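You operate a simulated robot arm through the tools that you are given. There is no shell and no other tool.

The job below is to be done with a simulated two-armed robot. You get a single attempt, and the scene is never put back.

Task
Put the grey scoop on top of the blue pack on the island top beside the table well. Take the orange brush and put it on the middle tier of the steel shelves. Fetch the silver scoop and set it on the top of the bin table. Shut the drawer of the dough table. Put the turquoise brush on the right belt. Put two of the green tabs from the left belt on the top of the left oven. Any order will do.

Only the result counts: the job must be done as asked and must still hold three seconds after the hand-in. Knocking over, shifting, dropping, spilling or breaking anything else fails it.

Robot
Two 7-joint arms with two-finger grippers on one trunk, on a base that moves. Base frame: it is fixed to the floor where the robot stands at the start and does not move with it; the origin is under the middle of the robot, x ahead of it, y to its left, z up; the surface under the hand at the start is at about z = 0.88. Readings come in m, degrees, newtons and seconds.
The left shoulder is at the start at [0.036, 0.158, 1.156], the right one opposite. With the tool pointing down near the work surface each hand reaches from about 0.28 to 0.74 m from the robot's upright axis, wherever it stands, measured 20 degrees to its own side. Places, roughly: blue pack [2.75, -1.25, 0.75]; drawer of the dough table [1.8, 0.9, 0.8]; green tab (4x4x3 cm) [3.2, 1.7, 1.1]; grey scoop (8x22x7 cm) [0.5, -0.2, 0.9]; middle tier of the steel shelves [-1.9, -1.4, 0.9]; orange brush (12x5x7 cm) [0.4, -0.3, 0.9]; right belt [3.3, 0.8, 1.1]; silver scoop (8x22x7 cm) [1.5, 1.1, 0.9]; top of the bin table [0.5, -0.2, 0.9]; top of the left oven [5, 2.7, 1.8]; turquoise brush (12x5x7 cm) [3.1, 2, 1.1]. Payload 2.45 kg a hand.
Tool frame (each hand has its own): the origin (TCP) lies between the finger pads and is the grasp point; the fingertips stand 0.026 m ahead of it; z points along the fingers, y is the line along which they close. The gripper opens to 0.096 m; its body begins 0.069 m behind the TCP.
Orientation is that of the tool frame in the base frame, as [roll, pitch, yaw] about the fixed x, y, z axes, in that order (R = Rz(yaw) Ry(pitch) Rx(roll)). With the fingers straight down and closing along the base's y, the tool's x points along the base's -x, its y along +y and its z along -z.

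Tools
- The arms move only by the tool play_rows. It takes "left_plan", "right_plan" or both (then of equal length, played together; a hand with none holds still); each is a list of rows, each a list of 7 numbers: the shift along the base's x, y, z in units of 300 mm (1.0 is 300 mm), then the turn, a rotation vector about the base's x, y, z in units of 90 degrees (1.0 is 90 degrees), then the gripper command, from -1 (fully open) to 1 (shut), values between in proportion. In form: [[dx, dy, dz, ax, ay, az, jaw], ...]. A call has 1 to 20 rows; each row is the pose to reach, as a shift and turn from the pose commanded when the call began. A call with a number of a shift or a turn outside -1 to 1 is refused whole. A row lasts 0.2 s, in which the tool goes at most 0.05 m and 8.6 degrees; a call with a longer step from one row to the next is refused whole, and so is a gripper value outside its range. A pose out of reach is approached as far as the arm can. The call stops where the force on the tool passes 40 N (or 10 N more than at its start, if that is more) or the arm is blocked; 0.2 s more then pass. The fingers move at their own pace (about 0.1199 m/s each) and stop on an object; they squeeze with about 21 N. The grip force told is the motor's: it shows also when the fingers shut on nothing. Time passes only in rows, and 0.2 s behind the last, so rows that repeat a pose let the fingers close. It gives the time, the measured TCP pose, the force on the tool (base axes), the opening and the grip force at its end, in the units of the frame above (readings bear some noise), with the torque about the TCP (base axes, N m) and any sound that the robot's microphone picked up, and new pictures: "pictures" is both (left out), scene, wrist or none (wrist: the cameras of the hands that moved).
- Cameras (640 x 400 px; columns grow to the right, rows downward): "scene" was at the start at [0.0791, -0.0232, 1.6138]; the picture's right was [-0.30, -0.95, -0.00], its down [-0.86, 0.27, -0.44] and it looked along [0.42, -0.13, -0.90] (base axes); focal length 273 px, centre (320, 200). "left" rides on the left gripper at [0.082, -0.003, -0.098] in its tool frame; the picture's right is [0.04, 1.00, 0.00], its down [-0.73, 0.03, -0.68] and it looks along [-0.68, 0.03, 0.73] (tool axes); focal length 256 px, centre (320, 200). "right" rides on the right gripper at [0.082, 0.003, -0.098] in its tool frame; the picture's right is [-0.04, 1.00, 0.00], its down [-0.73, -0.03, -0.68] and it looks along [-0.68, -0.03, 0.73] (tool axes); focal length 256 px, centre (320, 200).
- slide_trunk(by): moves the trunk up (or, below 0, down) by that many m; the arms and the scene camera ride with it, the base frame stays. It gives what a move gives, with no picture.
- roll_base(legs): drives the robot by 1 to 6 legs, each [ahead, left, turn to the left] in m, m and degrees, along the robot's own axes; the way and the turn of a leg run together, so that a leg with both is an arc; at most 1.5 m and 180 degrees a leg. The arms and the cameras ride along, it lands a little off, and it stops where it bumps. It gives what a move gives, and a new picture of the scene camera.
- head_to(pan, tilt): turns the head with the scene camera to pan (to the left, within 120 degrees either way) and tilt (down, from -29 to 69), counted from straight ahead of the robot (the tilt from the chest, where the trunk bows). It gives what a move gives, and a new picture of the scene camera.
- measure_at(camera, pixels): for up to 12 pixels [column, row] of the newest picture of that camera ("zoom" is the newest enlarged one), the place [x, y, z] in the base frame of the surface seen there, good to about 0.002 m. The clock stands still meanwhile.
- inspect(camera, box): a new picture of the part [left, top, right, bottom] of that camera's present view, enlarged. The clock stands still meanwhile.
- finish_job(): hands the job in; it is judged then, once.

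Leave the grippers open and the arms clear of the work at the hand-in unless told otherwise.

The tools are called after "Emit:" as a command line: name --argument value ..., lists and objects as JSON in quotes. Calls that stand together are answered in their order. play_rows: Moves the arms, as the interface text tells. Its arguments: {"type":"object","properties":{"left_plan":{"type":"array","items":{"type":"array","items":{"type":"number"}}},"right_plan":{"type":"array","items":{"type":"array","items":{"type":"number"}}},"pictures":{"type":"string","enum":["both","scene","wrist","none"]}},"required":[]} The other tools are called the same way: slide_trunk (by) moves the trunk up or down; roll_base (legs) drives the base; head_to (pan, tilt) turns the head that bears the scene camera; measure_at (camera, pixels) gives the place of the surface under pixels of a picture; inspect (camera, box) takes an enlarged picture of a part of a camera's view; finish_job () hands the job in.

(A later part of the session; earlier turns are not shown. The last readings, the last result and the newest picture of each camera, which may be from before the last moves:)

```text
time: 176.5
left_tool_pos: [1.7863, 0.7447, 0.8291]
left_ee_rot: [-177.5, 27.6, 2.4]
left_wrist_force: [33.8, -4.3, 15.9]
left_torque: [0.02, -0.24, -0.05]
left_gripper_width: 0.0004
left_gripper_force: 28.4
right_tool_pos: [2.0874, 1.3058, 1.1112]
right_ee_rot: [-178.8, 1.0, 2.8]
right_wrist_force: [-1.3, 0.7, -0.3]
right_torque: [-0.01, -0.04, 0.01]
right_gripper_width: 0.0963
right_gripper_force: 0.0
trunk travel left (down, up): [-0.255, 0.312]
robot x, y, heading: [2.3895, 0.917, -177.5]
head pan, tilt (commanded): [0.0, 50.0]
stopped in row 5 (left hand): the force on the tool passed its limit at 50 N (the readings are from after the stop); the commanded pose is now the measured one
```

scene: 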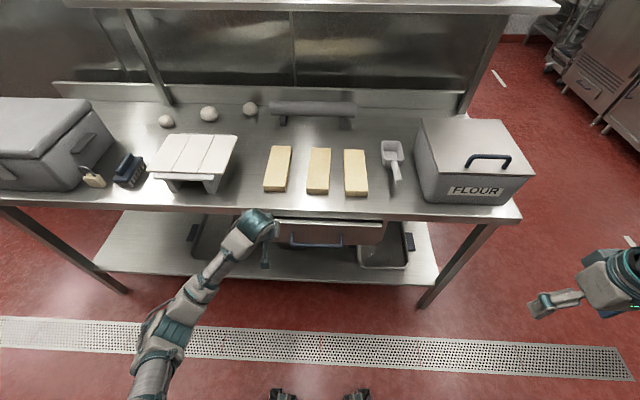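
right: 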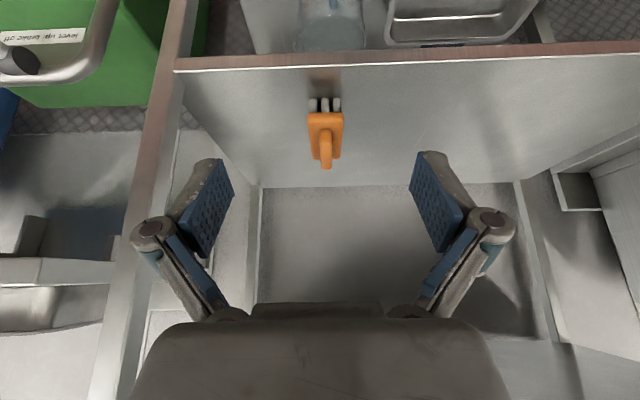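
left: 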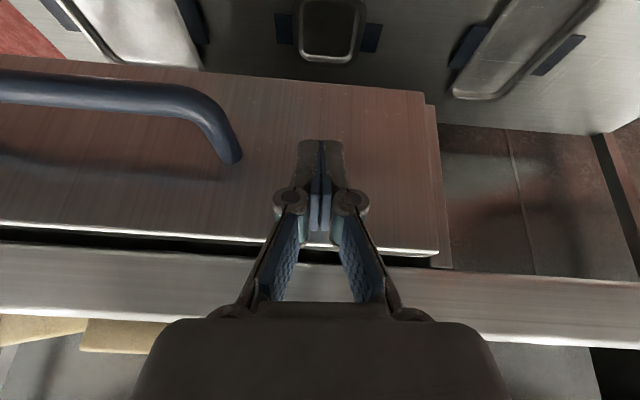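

The push ended with a hard stop (50 N) at TCP x = 1.786. I pull back a bit and check whether the drawer is fully shut.

Emit:
play_rows --left_plan '[[0.1, 0, 0, 0, 0, 0, 1], [0.22, 0, 0.05, 0, 0, 0, 1], [0.34, 0, 0.1, 0, 0, 0, 1], [0.34, 0, 0.1, 0, 0, 0, 1]]'

Emit:
measure_at --camera "left" --pixels '[[320, 60], [380, 100], [150, 100], [420, 120], [440, 150], [300, 170], [380, 160], [200, 200]]'

Emit:
inspect --camera "scene" --box '[220, 190, 420, 310]'

```text
time: 177.5
left_tool_pos: [1.8839, 0.7422, 0.8565]
left_ee_rot: [-177.4, 27.7, 2.6]
left_wrist_force: [0.0, 0.1, -0.1]
left_torque: [0.0, -0.03, 0.0]
left_gripper_width: 0.0002
left_gripper_force: 28.7
right_tool_pos: [2.087, 1.3082, 1.1105]
right_ee_rot: [-178.8, 1.0, 2.8]
right_wrist_force: [0.3, 0.0, 0.3]
right_torque: [-0.03, -0.03, -0.01]
right_gripper_width: 0.0961
right_gripper_force: 0.1
trunk travel left (down, up): [-0.255, 0.312]
robot x, y, heading: [2.3844, 0.9159, -177.5]
head pan, tilt (commanded): [0.0, 50.0]
```

scene: 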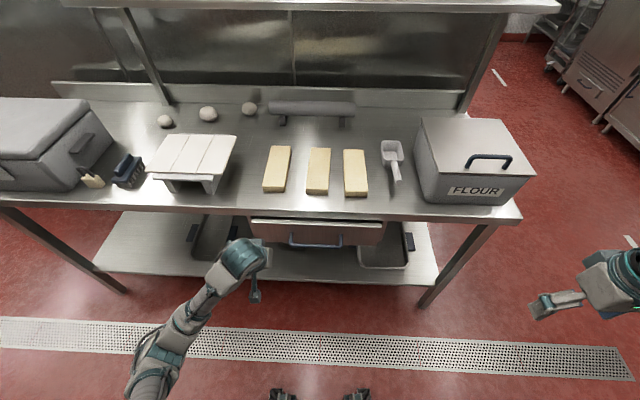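
left: 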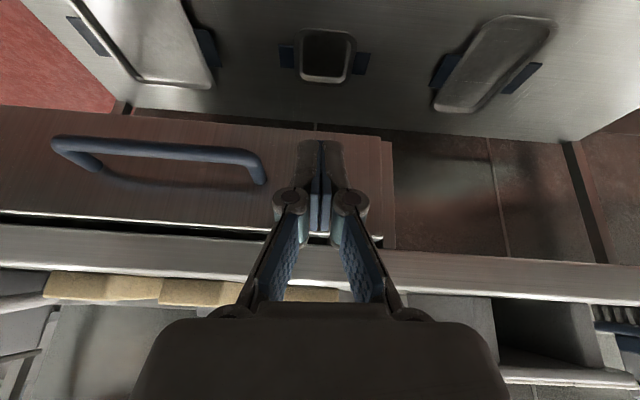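

```text
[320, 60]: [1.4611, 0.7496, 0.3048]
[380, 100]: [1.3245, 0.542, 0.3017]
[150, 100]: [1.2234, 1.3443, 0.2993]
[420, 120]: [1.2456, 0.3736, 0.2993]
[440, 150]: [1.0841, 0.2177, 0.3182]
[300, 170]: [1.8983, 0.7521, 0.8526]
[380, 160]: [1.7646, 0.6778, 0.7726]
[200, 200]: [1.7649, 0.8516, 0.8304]
```

```text
3.20 times, centred on (320, 250) of scene
```

zoom: 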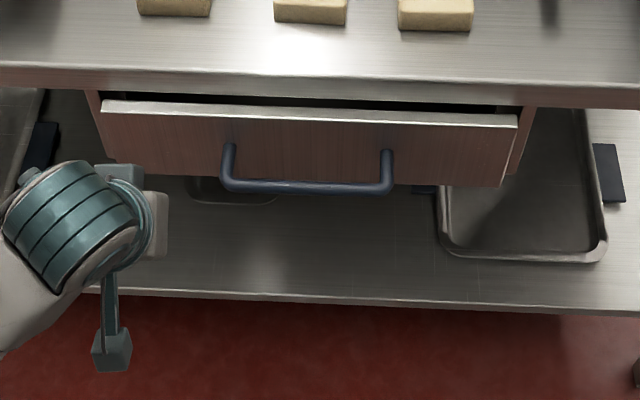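

The panel face is at x = 1.765. I measure the frame next to the panel to check whether a gap remains.

Emit:
measure_at --camera "zoom" --pixels '[[93, 105], [97, 125], [528, 120], [524, 140], [515, 150], [508, 160], [300, 99], [300, 106], [300, 112], [300, 130], [300, 88], [520, 105]]'

Emit:
inspect --camera "left" --box '[340, 120, 460, 270]'

```text
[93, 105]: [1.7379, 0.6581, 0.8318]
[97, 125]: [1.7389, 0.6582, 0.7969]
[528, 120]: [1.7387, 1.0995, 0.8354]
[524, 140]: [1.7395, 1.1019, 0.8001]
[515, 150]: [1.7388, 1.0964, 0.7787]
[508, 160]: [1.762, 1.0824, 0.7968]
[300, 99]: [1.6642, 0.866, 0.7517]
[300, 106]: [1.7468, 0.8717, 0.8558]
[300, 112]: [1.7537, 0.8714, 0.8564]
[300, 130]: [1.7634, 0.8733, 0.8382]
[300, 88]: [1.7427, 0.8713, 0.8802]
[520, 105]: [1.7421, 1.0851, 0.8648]
```

```text
2.67 times, centred on (400, 195) of left
```

zoom: 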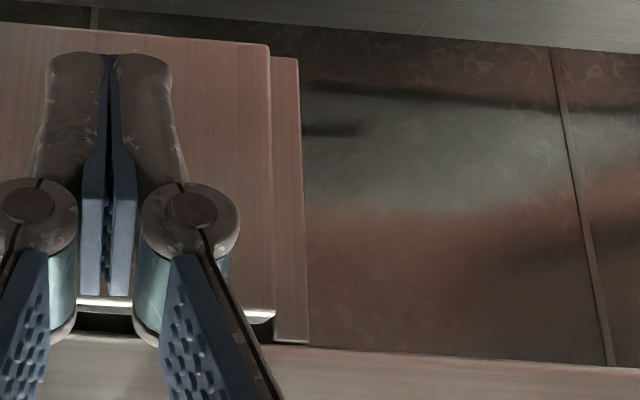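

Emit:
inspect --camera "scene" --box '[360, 212, 400, 252]'

Emit:
inspect --camera "scene" --box '[290, 205, 330, 245]'

```text
10.00 times, centred on (380, 232) of scene
```

zoom: 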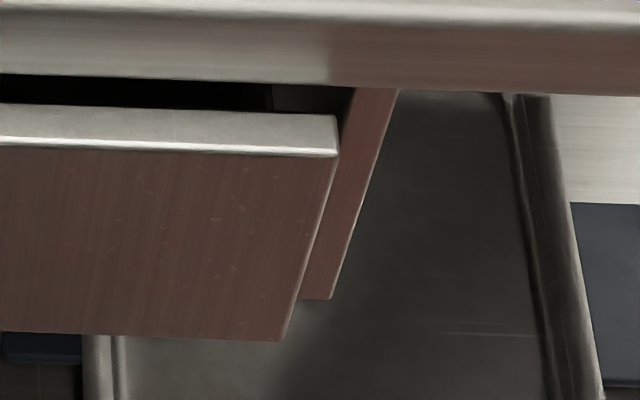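

```text
10.00 times, centred on (310, 225) of scene
```

zoom: 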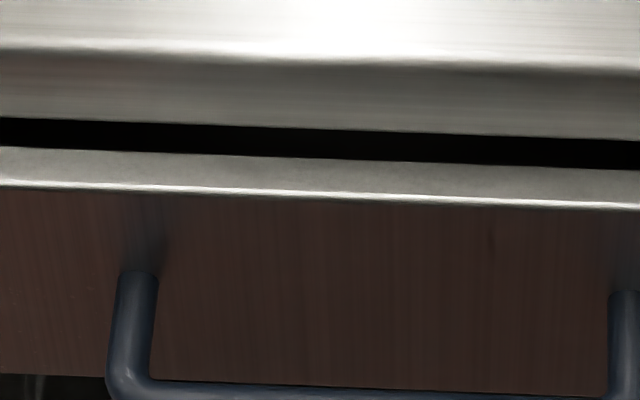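

Emit:
measure_at --camera "zoom" --pixels '[[320, 162], [320, 166], [320, 172], [320, 190], [320, 200], [320, 220], [320, 150], [320, 120], [320, 100]]'

```text
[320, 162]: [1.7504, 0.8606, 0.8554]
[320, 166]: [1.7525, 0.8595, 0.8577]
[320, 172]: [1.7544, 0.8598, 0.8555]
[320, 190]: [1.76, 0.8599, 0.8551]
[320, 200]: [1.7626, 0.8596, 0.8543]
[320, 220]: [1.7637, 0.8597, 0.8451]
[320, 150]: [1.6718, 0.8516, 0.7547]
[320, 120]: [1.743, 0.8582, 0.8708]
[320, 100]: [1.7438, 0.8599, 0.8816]
```

A gap of about 1 cm may remain between panel back (1.750) and frame (1.739). I push again slowly at the same place, to see if it moves farther or is really at its stop.

Emit:
play_rows --left_plan '[[-0.1, 0, -0.06, 0, 0, 0, 1], [-0.2, 0, -0.12, 0, 0, 0, 1], [-0.28, 0, -0.15, 0, 0, 0, 1], [-0.315, 0, -0.15, 0, 0, 0, 1], [-0.325, 0, -0.15, 0, 0, 0, 1], [-0.335, 0, -0.15, 0, 0, 0, 1], [-0.34, 0, -0.15, 0, 0, 0, 1]]' --pictures "wrist"

```text
time: 179.1
left_tool_pos: [1.7858, 0.7462, 0.8114]
left_ee_rot: [-177.5, 27.6, 2.4]
left_wrist_force: [29.6, -3.3, 4.3]
left_torque: [-0.02, -0.4, -0.03]
left_gripper_width: 0.0059
left_gripper_force: 28.4
right_tool_pos: [2.0897, 1.3091, 1.1113]
right_ee_rot: [-178.8, 1.4, 2.8]
right_wrist_force: [-0.4, -0.3, 0.2]
right_torque: [0.01, 0.02, -0.05]
right_gripper_width: 0.096
right_gripper_force: 0.1
trunk travel left (down, up): [-0.255, 0.312]
robot x, y, heading: [2.3858, 0.9243, -177.5]
head pan, tilt (commanded): [0.0, 50.0]
```

left: 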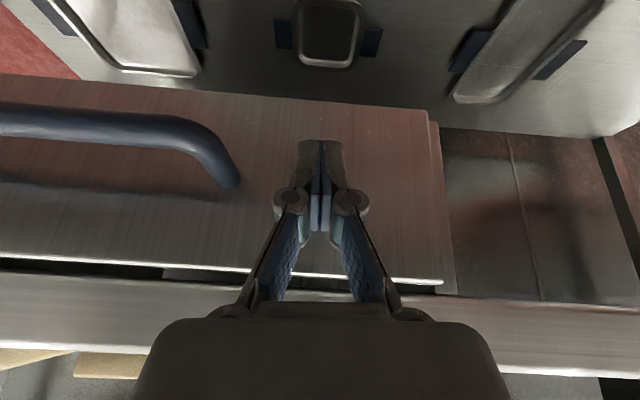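

It stops at exactly the same place with 30 N, at another height too: the drawer is at its end stop, shut. I withdraw the left hand, straighten it and raise the trunk again.

Emit:
play_rows --left_plan '[[0.1, 0, 0, 0, 0, 0, 1], [0.24, 0, 0.05, 0, 0, 0, 1], [0.38, 0, 0.12, 0, -0.05, 0, 1], [0.5, 0, 0.22, 0, -0.1, 0, 0.5], [0.62, 0, 0.34, 0, -0.16, 0, -0.5], [0.72, 0, 0.46, 0, -0.22, 0, -1], [0.8, 0, 0.6, 0, -0.28, 0, -1], [0.86, 0, 0.75, 0, -0.31, 0, -1], [0.88, 0, 0.9, 0, -0.31, 0, -1], [0.88, 0, 0.98, 0, -0.31, 0, -1], [0.88, 0, 0.98, 0, -0.31, 0, -1]]' --pictures "none"

Emit:
slide_trunk --by 0.07

Emit:
head_to --pan 0 --tilt 50

```text
refused: row 5 steps farther than a row can; nothing moved
```

```text
time: 179.6
left_tool_pos: [1.7892, 0.7477, 0.8275]
left_ee_rot: [-177.8, 27.1, 2.3]
left_wrist_force: [0.5, 0.2, -1.2]
left_torque: [0.0, 0.02, 0.02]
left_gripper_width: 0.0
left_gripper_force: 28.5
right_tool_pos: [2.0912, 1.3098, 1.1299]
right_ee_rot: [-178.9, 1.6, 2.8]
right_wrist_force: [0.2, -0.7, 0.0]
right_torque: [0.0, 0.02, 0.02]
right_gripper_width: 0.0959
right_gripper_force: 0.1
trunk travel left (down, up): [-0.27, 0.296]
robot x, y, heading: [2.386, 0.9198, -177.4]
head pan, tilt (commanded): [0.0, 50.0]
stopped: the force on the tool passed its limit at 50 N (the readings are from after the stop); the commanded pose is now the measured one
```

```text
time: 180.2
left_tool_pos: [1.7884, 0.7467, 0.824]
left_ee_rot: [-177.7, 27.0, 2.2]
left_wrist_force: [0.9, -0.2, 0.5]
left_torque: [0.01, 0.03, -0.01]
left_gripper_width: 0.0
left_gripper_force: 28.9
right_tool_pos: [2.0897, 1.3072, 1.1286]
right_ee_rot: [-178.8, 1.4, 2.8]
right_wrist_force: [-0.1, 0.1, 1.9]
right_torque: [-0.03, 0.01, -0.01]
right_gripper_width: 0.096
right_gripper_force: 0.1
trunk travel left (down, up): [-0.27, 0.296]
robot x, y, heading: [2.3868, 0.9174, -177.5]
head pan, tilt (commanded): [0.0, 50.0]
```

scene: 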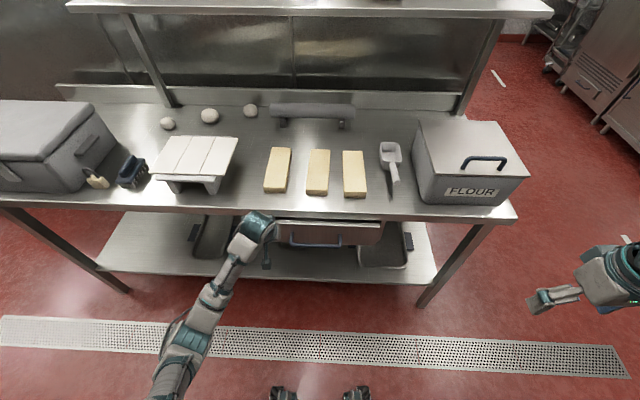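

The arm call was refused, so the trunk slide started with the hand still on the panel and stopped by force; nothing seems changed. From now on I check each step. I withdraw the hand with smaller steps.

Emit:
play_rows --left_plan '[[0.08, 0, 0, 0, 0, 0, 1], [0.2, 0, 0.02, 0, 0, 0, 1], [0.32, 0, 0.06, 0, -0.03, 0, 1], [0.43, 0, 0.13, 0, -0.07, 0, 0.5], [0.53, 0, 0.22, 0, -0.11, 0, -0.5], [0.62, 0, 0.32, 0, -0.15, 0, -1], [0.7, 0, 0.44, 0, -0.19, 0, -1], [0.77, 0, 0.56, 0, -0.24, 0, -1], [0.82, 0, 0.69, 0, -0.28, 0, -1], [0.85, 0, 0.82, 0, -0.31, 0, -1], [0.87, 0, 0.95, 0, -0.31, 0, -1], [0.87, 0, 0.95, 0, -0.31, 0, -1]]' --pictures "scene"

```text
time: 182.8
left_tool_pos: [2.046, 0.7469, 1.1085]
left_ee_rot: [-178.8, -1.1, 2.1]
left_wrist_force: [0.6, -0.2, -0.6]
left_torque: [0.02, -0.02, 0.03]
left_gripper_width: 0.0958
left_gripper_force: 0.1
right_tool_pos: [2.0886, 1.3097, 1.128]
right_ee_rot: [-178.9, 1.4, 2.8]
right_wrist_force: [0.6, -0.5, -0.2]
right_torque: [-0.01, -0.02, 0.0]
right_gripper_width: 0.0962
right_gripper_force: 0.0
trunk travel left (down, up): [-0.27, 0.296]
robot x, y, heading: [2.3886, 0.9197, -177.1]
head pan, tilt (commanded): [0.0, 50.0]
```

scene: 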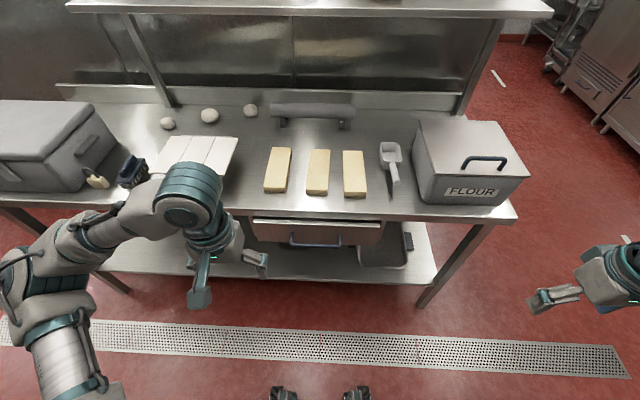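

Emit:
measure_at --camera "scene" --pixels '[[350, 228], [350, 236], [280, 232], [375, 235], [318, 243]]'

Emit:
slide_trunk --by 0.055

```text
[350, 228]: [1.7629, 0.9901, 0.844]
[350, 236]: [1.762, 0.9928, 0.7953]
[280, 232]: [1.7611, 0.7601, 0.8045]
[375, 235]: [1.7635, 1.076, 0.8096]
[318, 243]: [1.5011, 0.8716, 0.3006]
```

```text
time: 183.7
left_tool_pos: [2.0488, 0.7468, 1.1641]
left_ee_rot: [-178.8, -1.1, 2.0]
left_wrist_force: [0.3, -0.1, -0.6]
left_torque: [0.0, -0.03, 0.01]
left_gripper_width: 0.0959
left_gripper_force: 0.0
right_tool_pos: [2.0889, 1.3102, 1.1817]
right_ee_rot: [-178.9, 1.3, 2.8]
right_wrist_force: [-1.2, -0.5, -1.4]
right_torque: [-0.02, -0.01, 0.01]
right_gripper_width: 0.0959
right_gripper_force: 0.1
trunk travel left (down, up): [-0.325, 0.241]
robot x, y, heading: [2.3876, 0.92, -177.1]
head pan, tilt (commanded): [0.0, 50.0]
```

The drawer face stays at x = 1.763. Next, the sheeter: I step slightly back to x ≈ 2.3 … actually closer to the table side, turn to face east, and look at the belts.

Emit:
roll_base --legs '[[0.08, 0, 0], [0, 0, 177]]'

Emit:
head_to --pan 30 --tilt 25

```text
time: 192.0
left_tool_pos: [2.6488, 1.0731, 1.1651]
left_ee_rot: [-178.8, -1.0, 179.9]
left_wrist_force: [-0.2, -2.1, 0.1]
left_torque: [-0.02, -0.01, -0.03]
left_gripper_width: 0.096
left_gripper_force: 0.0
right_tool_pos: [2.5887, 0.5157, 1.1828]
right_ee_rot: [-178.9, 1.5, -179.4]
right_wrist_force: [-1.4, 0.2, -0.2]
right_torque: [0.01, -0.01, 0.0]
right_gripper_width: 0.0961
right_gripper_force: 0.1
trunk travel left (down, up): [-0.325, 0.241]
robot x, y, heading: [2.3065, 0.9125, 0.2]
head pan, tilt (commanded): [0.0, 50.0]
```

scene: 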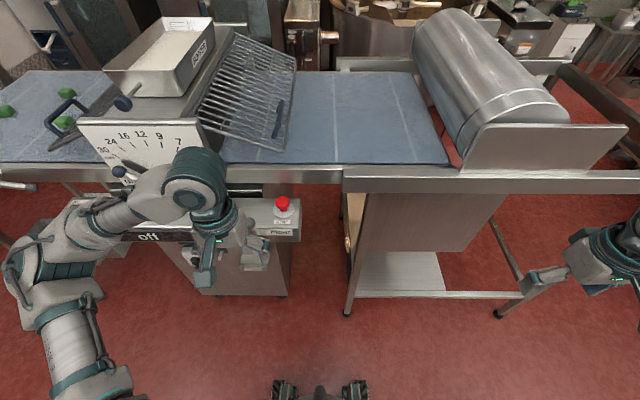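

```text
time: 193.0
left_tool_pos: [2.6467, 1.0728, 1.1654]
left_ee_rot: [-178.7, -0.9, 179.9]
left_wrist_force: [-0.4, 0.8, 0.0]
left_torque: [0.01, -0.03, 0.0]
left_gripper_width: 0.0958
left_gripper_force: 0.1
right_tool_pos: [2.5869, 0.515, 1.1844]
right_ee_rot: [-178.9, 1.5, -179.4]
right_wrist_force: [-0.8, -1.1, -0.5]
right_torque: [0.0, -0.01, -0.02]
right_gripper_width: 0.0957
right_gripper_force: 0.1
trunk travel left (down, up): [-0.325, 0.241]
robot x, y, heading: [2.3078, 0.9139, 0.6]
head pan, tilt (commanded): [30.0, 25.0]
```

scene: 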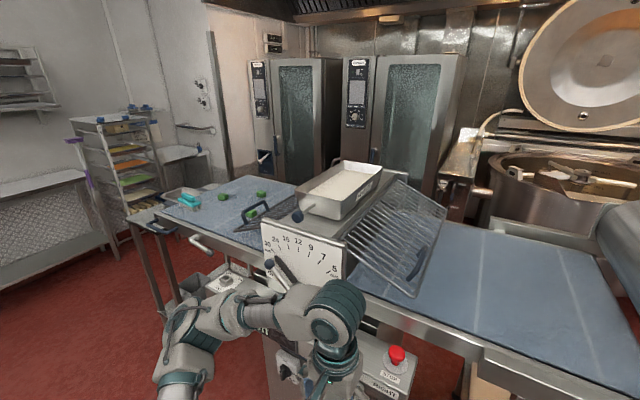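

Now I see the left belt with three green tabs (222,196), (261,194), (252,212) and the turquoise brush (190,200), the right belt (470,280), and the two ovens behind. I look closer and measure.

Emit:
inspect --camera "scene" --box '[150, 160, 350, 290]'

Emit:
measure_at --camera "scene" --pixels '[[222, 196], [261, 194], [252, 212], [190, 200], [200, 230], [470, 280], [420, 300], [520, 330], [300, 60], [260, 62], [338, 58], [350, 60]]'

```text
3.08 times, centred on (250, 225) of scene
```

zoom: 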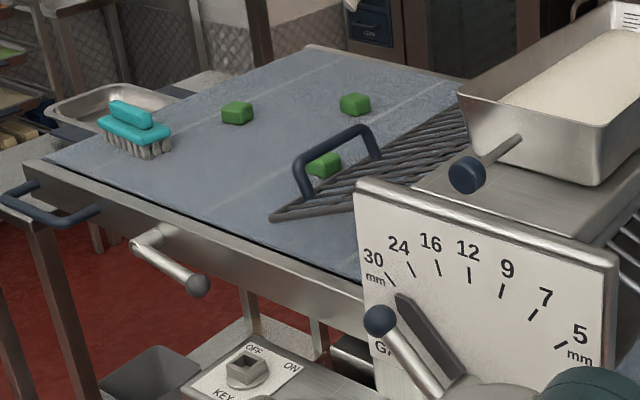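

```text
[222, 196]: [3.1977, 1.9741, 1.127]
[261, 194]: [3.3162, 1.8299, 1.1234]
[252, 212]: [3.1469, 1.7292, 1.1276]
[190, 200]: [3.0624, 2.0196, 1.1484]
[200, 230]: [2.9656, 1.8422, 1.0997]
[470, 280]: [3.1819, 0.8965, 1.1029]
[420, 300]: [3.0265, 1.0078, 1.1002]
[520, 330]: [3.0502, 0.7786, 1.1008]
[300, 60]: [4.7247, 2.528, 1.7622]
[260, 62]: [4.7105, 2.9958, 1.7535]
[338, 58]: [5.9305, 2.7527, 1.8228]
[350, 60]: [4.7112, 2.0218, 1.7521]
```

Tabs lie at (3.198,1.974), (3.316,1.830), (3.147,1.729), the brush at (3.062,2.020), belts at z = 1.10; the left oven's top is at z ≈ 1.76. I sidestep north to face the left belt and look down at it.

Emit:
roll_base --legs '[[0.0, 0.95, -0.5]]'

Emit:
head_to --pan 0 --tilt 35

```text
time: 198.0
left_tool_pos: [2.6565, 2.0153, 1.1674]
left_ee_rot: [-179.2, -0.8, 178.2]
left_wrist_force: [-0.2, -0.5, -0.2]
left_torque: [0.0, 0.01, 0.03]
left_gripper_width: 0.096
left_gripper_force: 0.0
right_tool_pos: [2.5808, 1.4584, 1.1807]
right_ee_rot: [-179.2, 1.7, 178.8]
right_wrist_force: [0.6, -0.1, -0.3]
right_torque: [-0.03, -0.02, 0.01]
right_gripper_width: 0.0959
right_gripper_force: 0.1
trunk travel left (down, up): [-0.325, 0.241]
robot x, y, heading: [2.3148, 1.8673, -1.4]
head pan, tilt (commanded): [30.0, 25.0]
```

scene: 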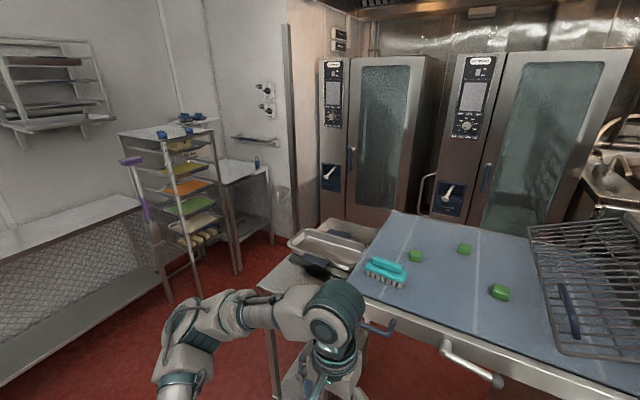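

```text
time: 198.9
left_tool_pos: [2.6555, 2.0201, 1.1666]
left_ee_rot: [-179.0, -0.7, 178.2]
left_wrist_force: [0.2, 0.8, -0.3]
left_torque: [-0.01, 0.03, -0.02]
left_gripper_width: 0.0959
left_gripper_force: 0.0
right_tool_pos: [2.5786, 1.4644, 1.1837]
right_ee_rot: [-179.0, 1.7, 179.0]
right_wrist_force: [0.6, 0.7, 0.3]
right_torque: [-0.04, 0.0, 0.03]
right_gripper_width: 0.0961
right_gripper_force: 0.1
trunk travel left (down, up): [-0.325, 0.241]
robot x, y, heading: [2.3104, 1.8711, -1.2]
head pan, tilt (commanded): [0.0, 35.0]
```

scene: 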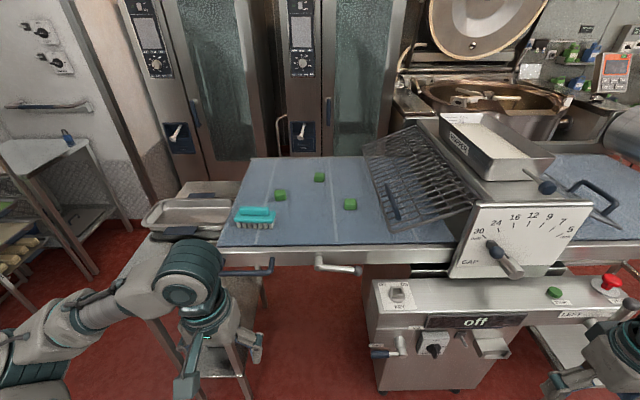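

The three tabs (281,196), (320,177), (350,204) and the brush (255,217) are clear of the grille. I measure everything here, including the small table with trays to the north.

Emit:
inspect --camera "scene" --box '[220, 150, 380, 260]'

Emit:
measure_at --camera "scene" --pixels '[[235, 216], [275, 216], [255, 212], [281, 193], [320, 174], [350, 201], [230, 243], [250, 160], [190, 205], [150, 235], [265, 270], [335, 268]]'

Emit:
measure_at --camera "scene" --pixels '[[100, 240], [60, 145], [270, 290], [250, 370], [160, 60], [210, 60], [280, 60], [130, 30], [150, 180], [230, 185], [360, 170], [385, 285]]'

```text
3.64 times, centred on (300, 205) of scene
```

zoom: 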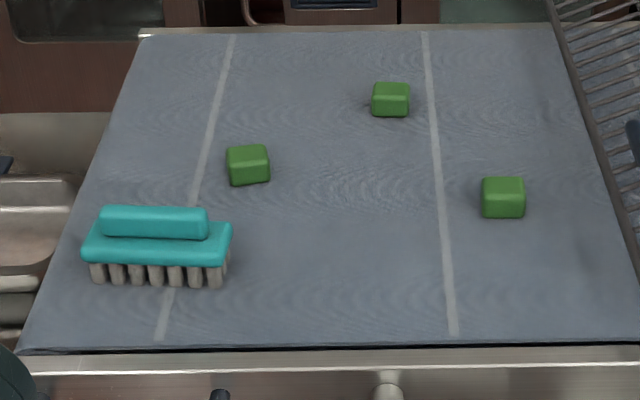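

```text
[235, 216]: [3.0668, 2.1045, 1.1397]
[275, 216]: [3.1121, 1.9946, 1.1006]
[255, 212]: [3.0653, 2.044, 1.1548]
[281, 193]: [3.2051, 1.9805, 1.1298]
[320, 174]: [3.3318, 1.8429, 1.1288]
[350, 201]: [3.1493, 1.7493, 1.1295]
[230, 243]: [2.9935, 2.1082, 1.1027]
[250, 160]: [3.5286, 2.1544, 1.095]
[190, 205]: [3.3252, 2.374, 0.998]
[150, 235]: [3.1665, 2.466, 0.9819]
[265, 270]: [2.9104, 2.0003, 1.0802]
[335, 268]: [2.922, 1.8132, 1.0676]
```

```text
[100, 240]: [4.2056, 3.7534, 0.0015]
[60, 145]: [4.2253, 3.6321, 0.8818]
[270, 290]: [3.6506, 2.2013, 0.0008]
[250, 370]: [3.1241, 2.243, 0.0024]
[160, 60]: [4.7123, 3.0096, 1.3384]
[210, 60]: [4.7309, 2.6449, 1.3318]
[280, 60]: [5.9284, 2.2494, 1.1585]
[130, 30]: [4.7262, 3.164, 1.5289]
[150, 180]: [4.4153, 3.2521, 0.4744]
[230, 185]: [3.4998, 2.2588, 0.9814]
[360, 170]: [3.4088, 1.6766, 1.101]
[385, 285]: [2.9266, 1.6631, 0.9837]
```

Emit:
measure_at --camera "zoom" --pixels '[[108, 213], [202, 217], [90, 250], [225, 256], [155, 225], [95, 230], [222, 232], [230, 152], [268, 150], [250, 165], [485, 182], [522, 181]]'

Emit:
measure_at --camera "zoom" --pixels '[[375, 88], [408, 88], [392, 92], [375, 110], [503, 190], [503, 210], [248, 180], [120, 275], [60, 340], [400, 365], [150, 30], [540, 30]]'

```text
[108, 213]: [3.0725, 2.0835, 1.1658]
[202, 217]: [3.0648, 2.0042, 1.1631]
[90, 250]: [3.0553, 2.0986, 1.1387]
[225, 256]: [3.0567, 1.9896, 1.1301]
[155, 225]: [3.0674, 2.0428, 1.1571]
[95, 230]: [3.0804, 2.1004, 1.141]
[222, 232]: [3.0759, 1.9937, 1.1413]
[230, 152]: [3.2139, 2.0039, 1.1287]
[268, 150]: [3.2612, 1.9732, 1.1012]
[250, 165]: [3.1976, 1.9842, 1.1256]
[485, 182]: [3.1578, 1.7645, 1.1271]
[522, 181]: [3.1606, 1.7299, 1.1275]
```

```text
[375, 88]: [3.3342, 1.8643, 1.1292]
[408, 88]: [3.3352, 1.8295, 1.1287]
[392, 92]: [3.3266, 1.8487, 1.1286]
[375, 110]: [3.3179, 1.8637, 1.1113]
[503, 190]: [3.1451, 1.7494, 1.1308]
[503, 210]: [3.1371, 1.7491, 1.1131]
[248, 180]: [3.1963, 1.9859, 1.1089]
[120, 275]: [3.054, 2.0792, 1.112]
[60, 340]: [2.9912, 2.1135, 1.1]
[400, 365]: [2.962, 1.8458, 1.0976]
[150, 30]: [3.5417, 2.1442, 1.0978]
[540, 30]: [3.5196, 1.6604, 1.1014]
```

The brush lies along y, centred at (3.07,2.044), plate top z = 1.14. I need the fingers closing along x. I test in free air whether the left hand can turn 90° outwards.

Emit:
play_rows --left_plan '[[0, 0, 0.03, 0, 0, 0.09, -1], [0, 0, 0.06, 0, 0, 0.18, -1], [0, 0, 0.1, 0, 0, 0.27, -1], [0, 0, 0.14, 0, 0, 0.36, -1], [0, 0, 0.18, 0, 0, 0.45, -1], [0, 0, 0.22, 0, 0, 0.54, -1], [0, 0, 0.26, 0, 0, 0.63, -1], [0, 0, 0.3, 0, 0, 0.72, -1], [0, 0, 0.33, 0, 0, 0.81, -1], [0, 0, 0.36, 0, 0, 0.9, -1], [0, 0, 0.36, 0, 0, 0.98, -1], [0, 0, 0.36, 0, 0, 0.98, -1]]' --pictures "scene"

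```text
time: 201.5
left_tool_pos: [2.6551, 2.0219, 1.2749]
left_ee_rot: [-178.7, -0.6, -93.5]
left_wrist_force: [0.2, 0.0, 0.3]
left_torque: [0.02, 0.01, -0.03]
left_gripper_width: 0.0959
left_gripper_force: 0.0
right_tool_pos: [2.5781, 1.4656, 1.1853]
right_ee_rot: [-178.9, 1.6, 178.9]
right_wrist_force: [-0.2, 1.2, 0.4]
right_torque: [0.02, 0.04, -0.03]
right_gripper_width: 0.0959
right_gripper_force: 0.0
trunk travel left (down, up): [-0.325, 0.241]
robot x, y, heading: [2.3142, 1.8748, -1.3]
head pan, tilt (commanded): [0.0, 35.0]
```

scene: 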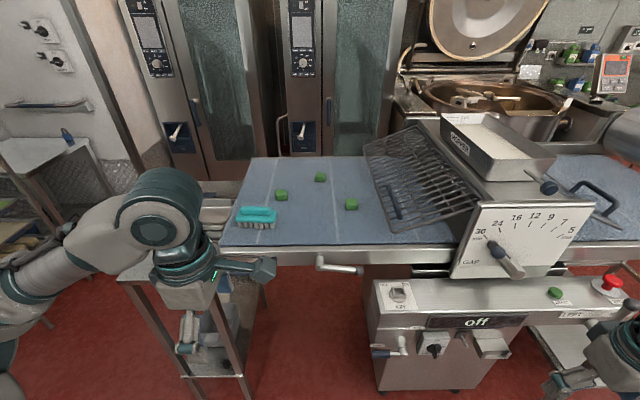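

The left hand turns freely (forward now 86.5°). I roll 0.15 m closer to the belt so the brush is within reach.

Emit:
roll_base --legs '[[0.15, 0.0, 1.3]]'

```text
time: 202.9
left_tool_pos: [2.7956, 2.0316, 1.2752]
left_ee_rot: [-178.6, -0.7, -92.3]
left_wrist_force: [-0.1, -0.2, -0.2]
left_torque: [0.01, -0.01, -0.03]
left_gripper_width: 0.0959
left_gripper_force: 0.1
right_tool_pos: [2.7322, 1.4736, 1.1855]
right_ee_rot: [-178.8, 1.8, -179.7]
right_wrist_force: [-0.1, 1.1, -0.6]
right_torque: [0.0, 0.04, 0.01]
right_gripper_width: 0.0959
right_gripper_force: 0.1
trunk travel left (down, up): [-0.325, 0.241]
robot x, y, heading: [2.4578, 1.8731, 0.2]
head pan, tilt (commanded): [0.0, 35.0]
```

scene: 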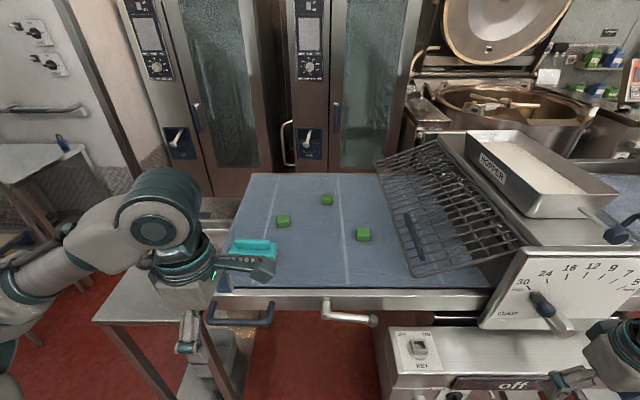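

I move the left hand to a hover over the brush.

Emit:
play_rows --left_plan '[[0.1, 0.01, 0, 0, 0, 0, -1], [0.22, 0.01, 0, 0, 0, 0, -1], [0.35, 0.02, 0, 0, 0, 0, -1], [0.48, 0.03, 0, 0, 0, 0, -1], [0.61, 0.03, 0, 0, 0, 0, -1], [0.74, 0.04, 0, 0, 0, 0, -1], [0.84, 0.04, 0, 0, 0, 0, -1], [0.92, 0.04, 0, 0, 0, 0, -1], [0.92, 0.04, 0, 0, 0, 0, -1], [0.92, 0.04, 0, 0, 0, 0, -1]]'

```text
time: 205.1
left_tool_pos: [3.0698, 2.0438, 1.2765]
left_ee_rot: [-178.7, -0.7, -92.3]
left_wrist_force: [0.5, 0.0, -0.7]
left_torque: [-0.03, 0.02, 0.02]
left_gripper_width: 0.0961
left_gripper_force: 0.1
left hand out of reach, approached as far as the arm can: row 8, 9, 10
right_tool_pos: [2.7326, 1.4749, 1.1865]
right_ee_rot: [-178.7, 1.9, -179.7]
right_wrist_force: [0.0, 0.1, 0.0]
right_torque: [0.03, 0.01, -0.03]
right_gripper_width: 0.0961
right_gripper_force: 0.0
trunk travel left (down, up): [-0.325, 0.241]
robot x, y, heading: [2.4578, 1.872, -0.1]
head pan, tilt (commanded): [0.0, 35.0]
```

scene: 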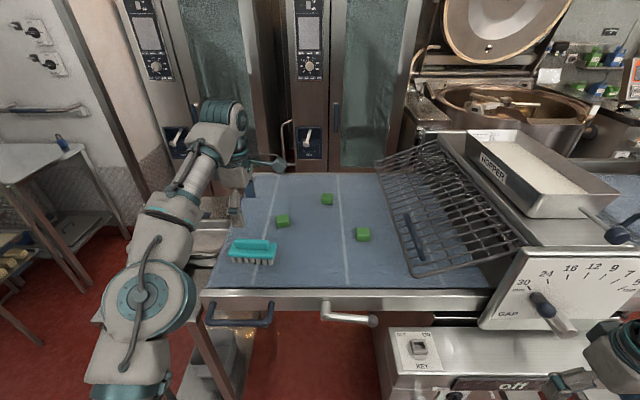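
left: 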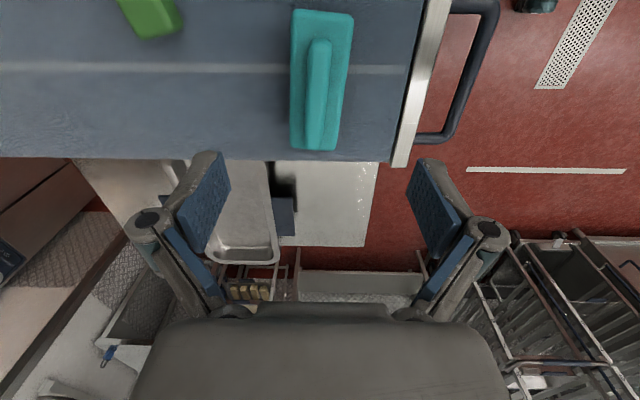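

The brush is well aligned (centre col ~318 at the grasp row). I descend most of the way, checking the position holds.

Emit:
play_rows --left_plan '[[0, 0, -0.1, 0, 0, 0, -1], [0, 0, -0.2, 0, 0, 0, -1], [0, 0, -0.3, 0, 0, 0, -1], [0, 0, -0.3, 0, 0, 0, -1]]' --pictures "wrist"

```text
time: 206.1
left_tool_pos: [3.0684, 2.0449, 1.1862]
left_ee_rot: [-178.6, -0.7, -92.2]
left_wrist_force: [-0.1, -0.4, -0.2]
left_torque: [-0.03, -0.06, 0.01]
left_gripper_width: 0.0957
left_gripper_force: 0.0
right_tool_pos: [2.7311, 1.473, 1.1861]
right_ee_rot: [-178.9, 1.8, -179.8]
right_wrist_force: [0.1, -0.1, 0.2]
right_torque: [0.02, -0.01, -0.01]
right_gripper_width: 0.0959
right_gripper_force: 0.0
trunk travel left (down, up): [-0.325, 0.241]
robot x, y, heading: [2.4562, 1.8737, 0.1]
head pan, tilt (commanded): [0.0, 35.0]
```

left: 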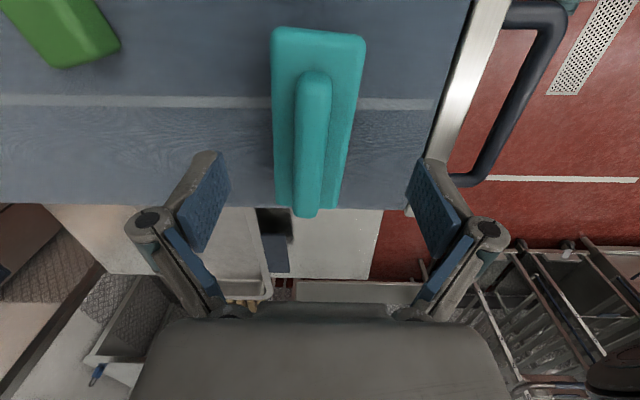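

Emit:
play_rows --left_plan '[[0.008, 0, -0.08, 0, 0, 0, -1], [0.01, 0, -0.163, 0, 0, 0, -1], [0.01, 0, -0.163, 0, 0, 0, -1], [0.01, 0, -0.163, 0, 0, 0, 0], [0.01, 0, -0.163, 0, 0, 0, 1], [0.01, 0, -0.163, 0, 0, 0, 1], [0.01, 0, -0.163, 0, 0, 0, 1], [0.01, 0, -0.163, 0, 0, 0, 1]]' --pictures "wrist"

```text
time: 207.9
left_tool_pos: [3.0694, 2.0432, 1.1376]
left_ee_rot: [-178.6, -0.6, -92.2]
left_wrist_force: [2.5, 0.9, 8.2]
left_torque: [0.03, 0.1, -0.09]
left_gripper_width: 0.0487
left_gripper_force: 21.1
right_tool_pos: [2.7322, 1.4733, 1.1861]
right_ee_rot: [-178.8, 1.9, -179.7]
right_wrist_force: [0.3, -0.6, 0.4]
right_torque: [0.02, 0.01, -0.01]
right_gripper_width: 0.0961
right_gripper_force: 0.0
trunk travel left (down, up): [-0.325, 0.241]
robot x, y, heading: [2.4562, 1.8726, 0.4]
head pan, tilt (commanded): [0.0, 35.0]
```

left: 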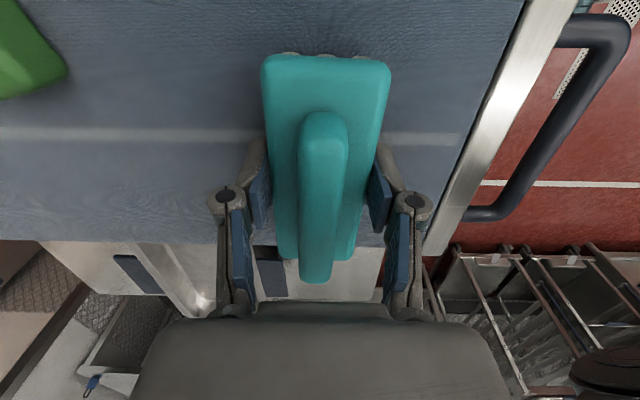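

Gripped. I lift it, retract the hand, then back off and sidestep south to the right belt.

Emit:
play_rows --left_plan '[[0, 0, 0.06, 0, 0, 0, 1], [0, 0, 0.16, 0, 0, 0, 1], [0, 0, 0.28, 0, 0, 0, 1], [0, 0, 0.4, 0, 0, 0, 1], [-0.1, 0, 0.46, 0, 0, 0, 1], [-0.23, 0, 0.48, 0, 0, 0, 1], [-0.37, 0, 0.48, 0, 0, 0, 1], [-0.51, 0, 0.48, 0, 0, 0, 1], [-0.65, 0, 0.48, 0, 0, 0, 1], [-0.79, 0, 0.48, 0, 0, 0, 1], [-0.9, 0, 0.48, 0, 0, 0, 1], [-0.9, 0, 0.48, 0, 0, 0, 1]]'

```text
time: 210.5
left_tool_pos: [2.8001, 2.0425, 1.2798]
left_ee_rot: [-178.7, -0.6, -92.2]
left_wrist_force: [-0.1, -0.8, -1.0]
left_torque: [0.0, 0.02, 0.0]
left_gripper_width: 0.0489
left_gripper_force: 20.7
right_tool_pos: [2.7327, 1.4727, 1.1862]
right_ee_rot: [-178.8, 1.7, -179.7]
right_wrist_force: [0.1, -0.7, 0.7]
right_torque: [0.02, 0.0, -0.03]
right_gripper_width: 0.0963
right_gripper_force: 0.1
trunk travel left (down, up): [-0.325, 0.241]
robot x, y, heading: [2.4582, 1.8738, -0.2]
head pan, tilt (commanded): [0.0, 35.0]
```

scene: 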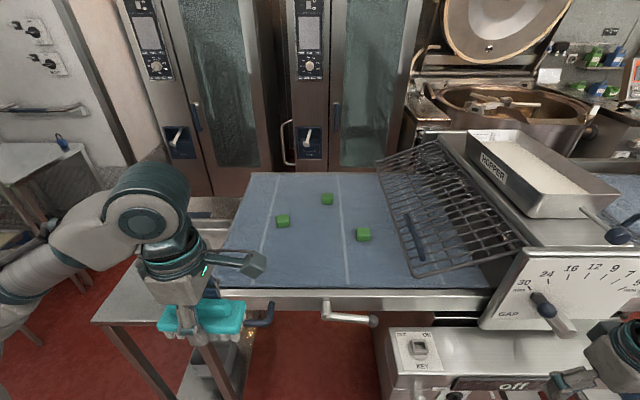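
left: 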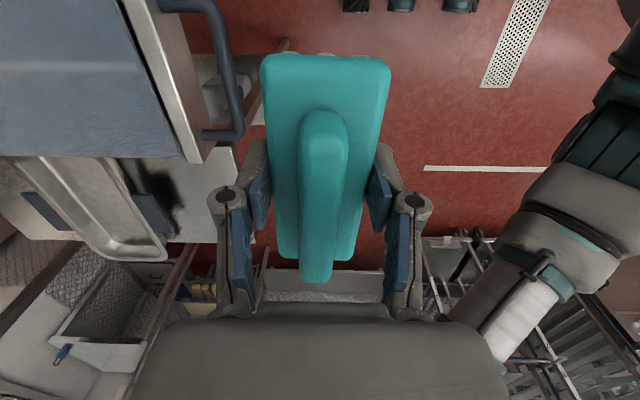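

Emit:
roll_base --legs '[[-0.15, 0, 0], [0, -1.15, 0]]'

Emit:
head_to --pan 10 --tilt 40

```text
time: 217.2
left_tool_pos: [2.6542, 0.935, 1.2792]
left_ee_rot: [-178.6, -1.0, -91.2]
left_wrist_force: [0.4, 0.0, -1.7]
left_torque: [-0.03, 0.02, -0.03]
left_gripper_width: 0.049
left_gripper_force: 20.9
right_tool_pos: [2.5972, 0.3621, 1.1872]
right_ee_rot: [-178.4, 1.7, -178.6]
right_wrist_force: [0.1, -1.3, 0.4]
right_torque: [0.04, 0.0, -0.04]
right_gripper_width: 0.096
right_gripper_force: 0.1
trunk travel left (down, up): [-0.325, 0.241]
robot x, y, heading: [2.3169, 0.7503, 1.2]
head pan, tilt (commanded): [0.0, 35.0]
```

scene: 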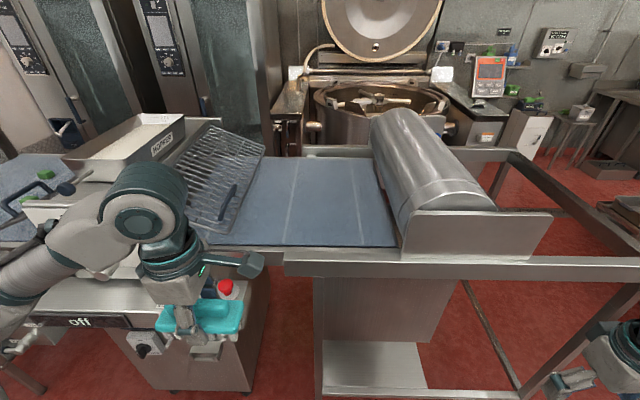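

```text
time: 217.9
left_tool_pos: [2.6526, 0.9297, 1.2818]
left_ee_rot: [-178.5, -0.8, -91.2]
left_wrist_force: [0.2, -0.7, -1.4]
left_torque: [0.0, 0.01, -0.01]
left_gripper_width: 0.0487
left_gripper_force: 21.3
right_tool_pos: [2.5941, 0.3554, 1.1865]
right_ee_rot: [-178.7, 1.8, -178.7]
right_wrist_force: [-0.2, 0.4, -0.1]
right_torque: [0.02, -0.01, 0.02]
right_gripper_width: 0.096
right_gripper_force: 0.0
trunk travel left (down, up): [-0.325, 0.241]
robot x, y, heading: [2.3175, 0.7498, 1.3]
head pan, tilt (commanded): [10.0, 40.0]
```

scene: 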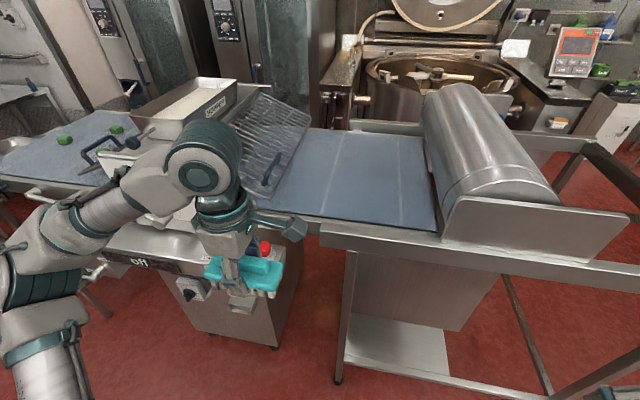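

I measure the free part of the right belt, the grille's edge and the drum plate.

Emit:
measure_at --camera "scene" --pixels '[[370, 190], [330, 200], [410, 215], [290, 205], [270, 190], [265, 165], [310, 130], [440, 225], [450, 200], [380, 230], [400, 150], [345, 150]]'

```text
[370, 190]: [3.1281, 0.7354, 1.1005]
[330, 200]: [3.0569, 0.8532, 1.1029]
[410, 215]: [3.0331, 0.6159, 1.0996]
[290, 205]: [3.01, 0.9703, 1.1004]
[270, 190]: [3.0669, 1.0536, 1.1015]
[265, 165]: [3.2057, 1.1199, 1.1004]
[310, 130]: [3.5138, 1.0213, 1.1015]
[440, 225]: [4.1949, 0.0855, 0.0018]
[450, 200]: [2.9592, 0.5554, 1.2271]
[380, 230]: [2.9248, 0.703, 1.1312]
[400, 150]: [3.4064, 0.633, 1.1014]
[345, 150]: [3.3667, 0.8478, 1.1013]
```

The free belt is y 0.57–1.05, x 2.96–3.5, z = 1.10. I roll closer, so the brush can go down at about (3.08,0.83).

Emit:
roll_base --legs '[[0.18, -0.08, -1.3]]'

```text
time: 219.5
left_tool_pos: [2.8415, 0.8478, 1.2811]
left_ee_rot: [-178.5, -0.9, -92.4]
left_wrist_force: [-0.2, -0.1, -0.4]
left_torque: [0.0, 0.01, 0.01]
left_gripper_width: 0.0485
left_gripper_force: 20.9
right_tool_pos: [2.7721, 0.2778, 1.1887]
right_ee_rot: [-178.6, 1.9, 180.0]
right_wrist_force: [-0.3, 0.4, 0.3]
right_torque: [-0.02, 0.02, 0.0]
right_gripper_width: 0.0957
right_gripper_force: 0.1
trunk travel left (down, up): [-0.325, 0.241]
robot x, y, heading: [2.5001, 0.6741, -0.1]
head pan, tilt (commanded): [10.0, 40.0]
```

scene: 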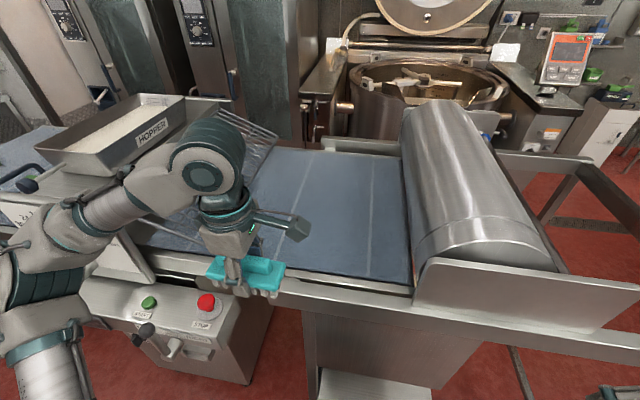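

I carry the brush forward over the right belt to about (3.09,0.79).

Emit:
play_rows --left_plan '[[0.1, -0.04, 0, 0, 0, 0, 1], [0.22, -0.08, 0, 0, 0, 0, 1], [0.34, -0.12, 0, 0, 0, 0, 1], [0.46, -0.15, 0, 0, 0, 0, 1], [0.58, -0.17, 0, 0, 0, 0, 1], [0.7, -0.19, 0, 0, 0, 0, 1], [0.79, -0.19, 0, 0, 0, 0, 1], [0.83, -0.19, 0, 0, 0, 0, 1], [0.83, -0.19, 0, 0, 0, 0, 1], [0.83, -0.19, 0, 0, 0, 0, 1]]'

```text
time: 221.7
left_tool_pos: [3.0913, 0.7862, 1.2837]
left_ee_rot: [-178.4, -0.8, -92.4]
left_wrist_force: [-0.2, -0.1, -1.9]
left_torque: [-0.05, -0.02, 0.01]
left_gripper_width: 0.0487
left_gripper_force: 20.9
right_tool_pos: [2.7721, 0.2741, 1.1877]
right_ee_rot: [-178.6, 1.8, -180.0]
right_wrist_force: [0.9, -0.2, 0.5]
right_torque: [0.0, -0.01, 0.01]
right_gripper_width: 0.096
right_gripper_force: 0.1
trunk travel left (down, up): [-0.325, 0.241]
robot x, y, heading: [2.5007, 0.6725, 0.1]
head pan, tilt (commanded): [10.0, 40.0]
```

scene: 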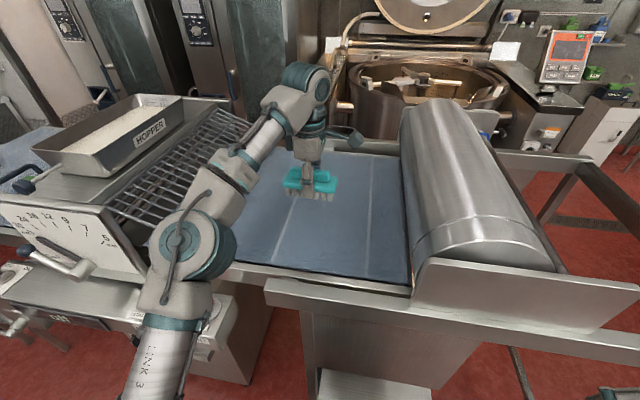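
left: 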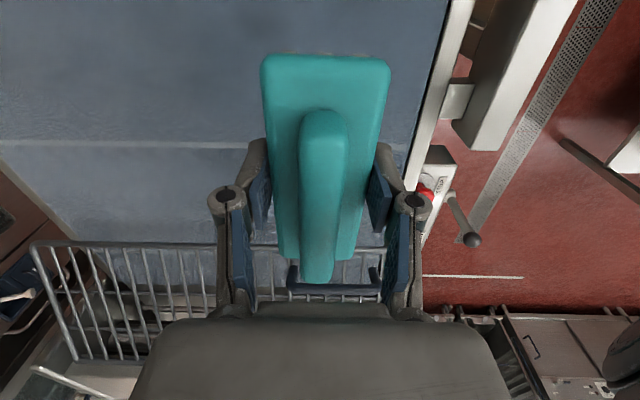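

The brush is over the belt. Before lowering I check the clearance of the elbow (185,245) and forearm to the sheeter's dial plate.

Emit:
measure_at --camera "scene" --pixels '[[185, 245], [235, 175], [210, 200], [115, 215], [135, 265], [75, 262], [270, 130], [200, 290], [245, 200], [240, 135]]'

```text
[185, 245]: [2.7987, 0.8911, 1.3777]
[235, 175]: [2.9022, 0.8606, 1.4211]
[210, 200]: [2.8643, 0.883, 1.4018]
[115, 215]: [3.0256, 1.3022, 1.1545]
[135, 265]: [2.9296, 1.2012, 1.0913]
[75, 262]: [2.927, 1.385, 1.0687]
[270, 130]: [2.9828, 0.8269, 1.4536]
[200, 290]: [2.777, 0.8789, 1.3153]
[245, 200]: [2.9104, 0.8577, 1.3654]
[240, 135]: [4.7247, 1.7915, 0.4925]
```

Clear. I lower the brush to just above the belt.

Emit:
play_rows --left_plan '[[0, 0, -0.1, 0, 0, 0, 1], [0, 0, -0.2, 0, 0, 0, 1], [0, 0, -0.3, 0, 0, 0, 1], [0, 0, -0.38, 0, 0, 0, 1], [0, 0, -0.44, 0, 0, 0, 1], [0, 0, -0.46, 0, 0, 0, 1], [0, 0, -0.46, 0, 0, 0, 1]]'

```text
time: 223.3
left_tool_pos: [3.0905, 0.7904, 1.1426]
left_ee_rot: [-178.5, -0.7, -92.4]
left_wrist_force: [0.2, 0.5, -1.2]
left_torque: [0.0, -0.01, 0.01]
left_gripper_width: 0.0489
left_gripper_force: 20.8
right_tool_pos: [2.7712, 0.2751, 1.1879]
right_ee_rot: [-178.8, 1.9, -180.0]
right_wrist_force: [0.3, -0.8, 1.0]
right_torque: [0.01, -0.02, 0.02]
right_gripper_width: 0.0962
right_gripper_force: 0.2
trunk travel left (down, up): [-0.325, 0.241]
robot x, y, heading: [2.5046, 0.6744, -0.0]
head pan, tilt (commanded): [10.0, 40.0]
```

scene: 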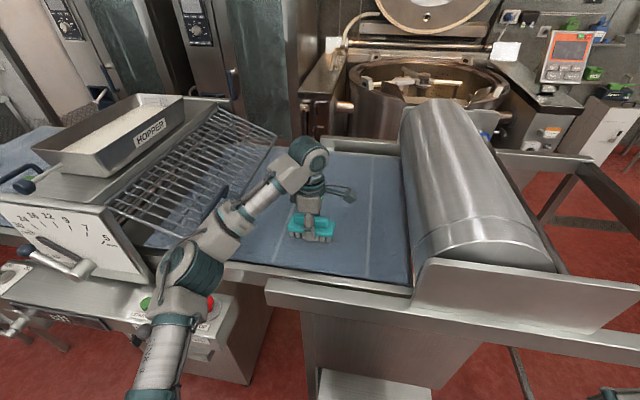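
left: 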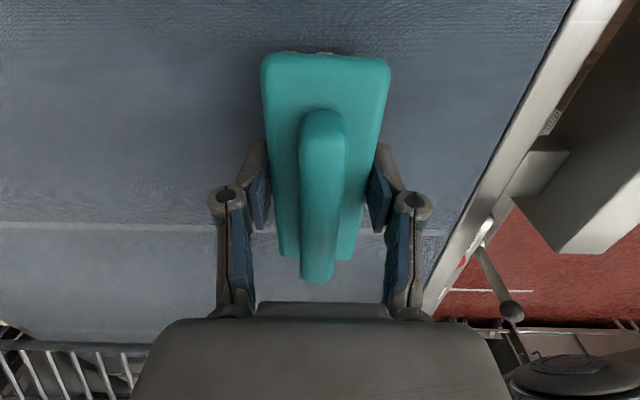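

Emit:
play_rows --left_plan '[[0, 0, -0.008, 0, 0, 0, 1], [0, 0, -0.016, 0, 0, 0, 1], [0, 0, -0.02, 0, 0, 0, 1], [0, 0, -0.02, 0, 0, 0, 1]]' --pictures "none"

```text
time: 224.3
left_tool_pos: [3.0903, 0.7899, 1.1381]
left_ee_rot: [-178.4, -0.8, -92.4]
left_wrist_force: [5.0, 3.2, 14.7]
left_torque: [0.19, 0.13, -0.07]
left_gripper_width: 0.0491
left_gripper_force: 21.2
right_tool_pos: [2.7717, 0.2748, 1.1876]
right_ee_rot: [-178.7, 2.0, 179.9]
right_wrist_force: [-0.8, 0.3, 0.9]
right_torque: [0.05, -0.03, 0.0]
right_gripper_width: 0.0961
right_gripper_force: 0.0
trunk travel left (down, up): [-0.325, 0.241]
robot x, y, heading: [2.5027, 0.6785, 0.0]
head pan, tilt (commanded): [10.0, 40.0]
```

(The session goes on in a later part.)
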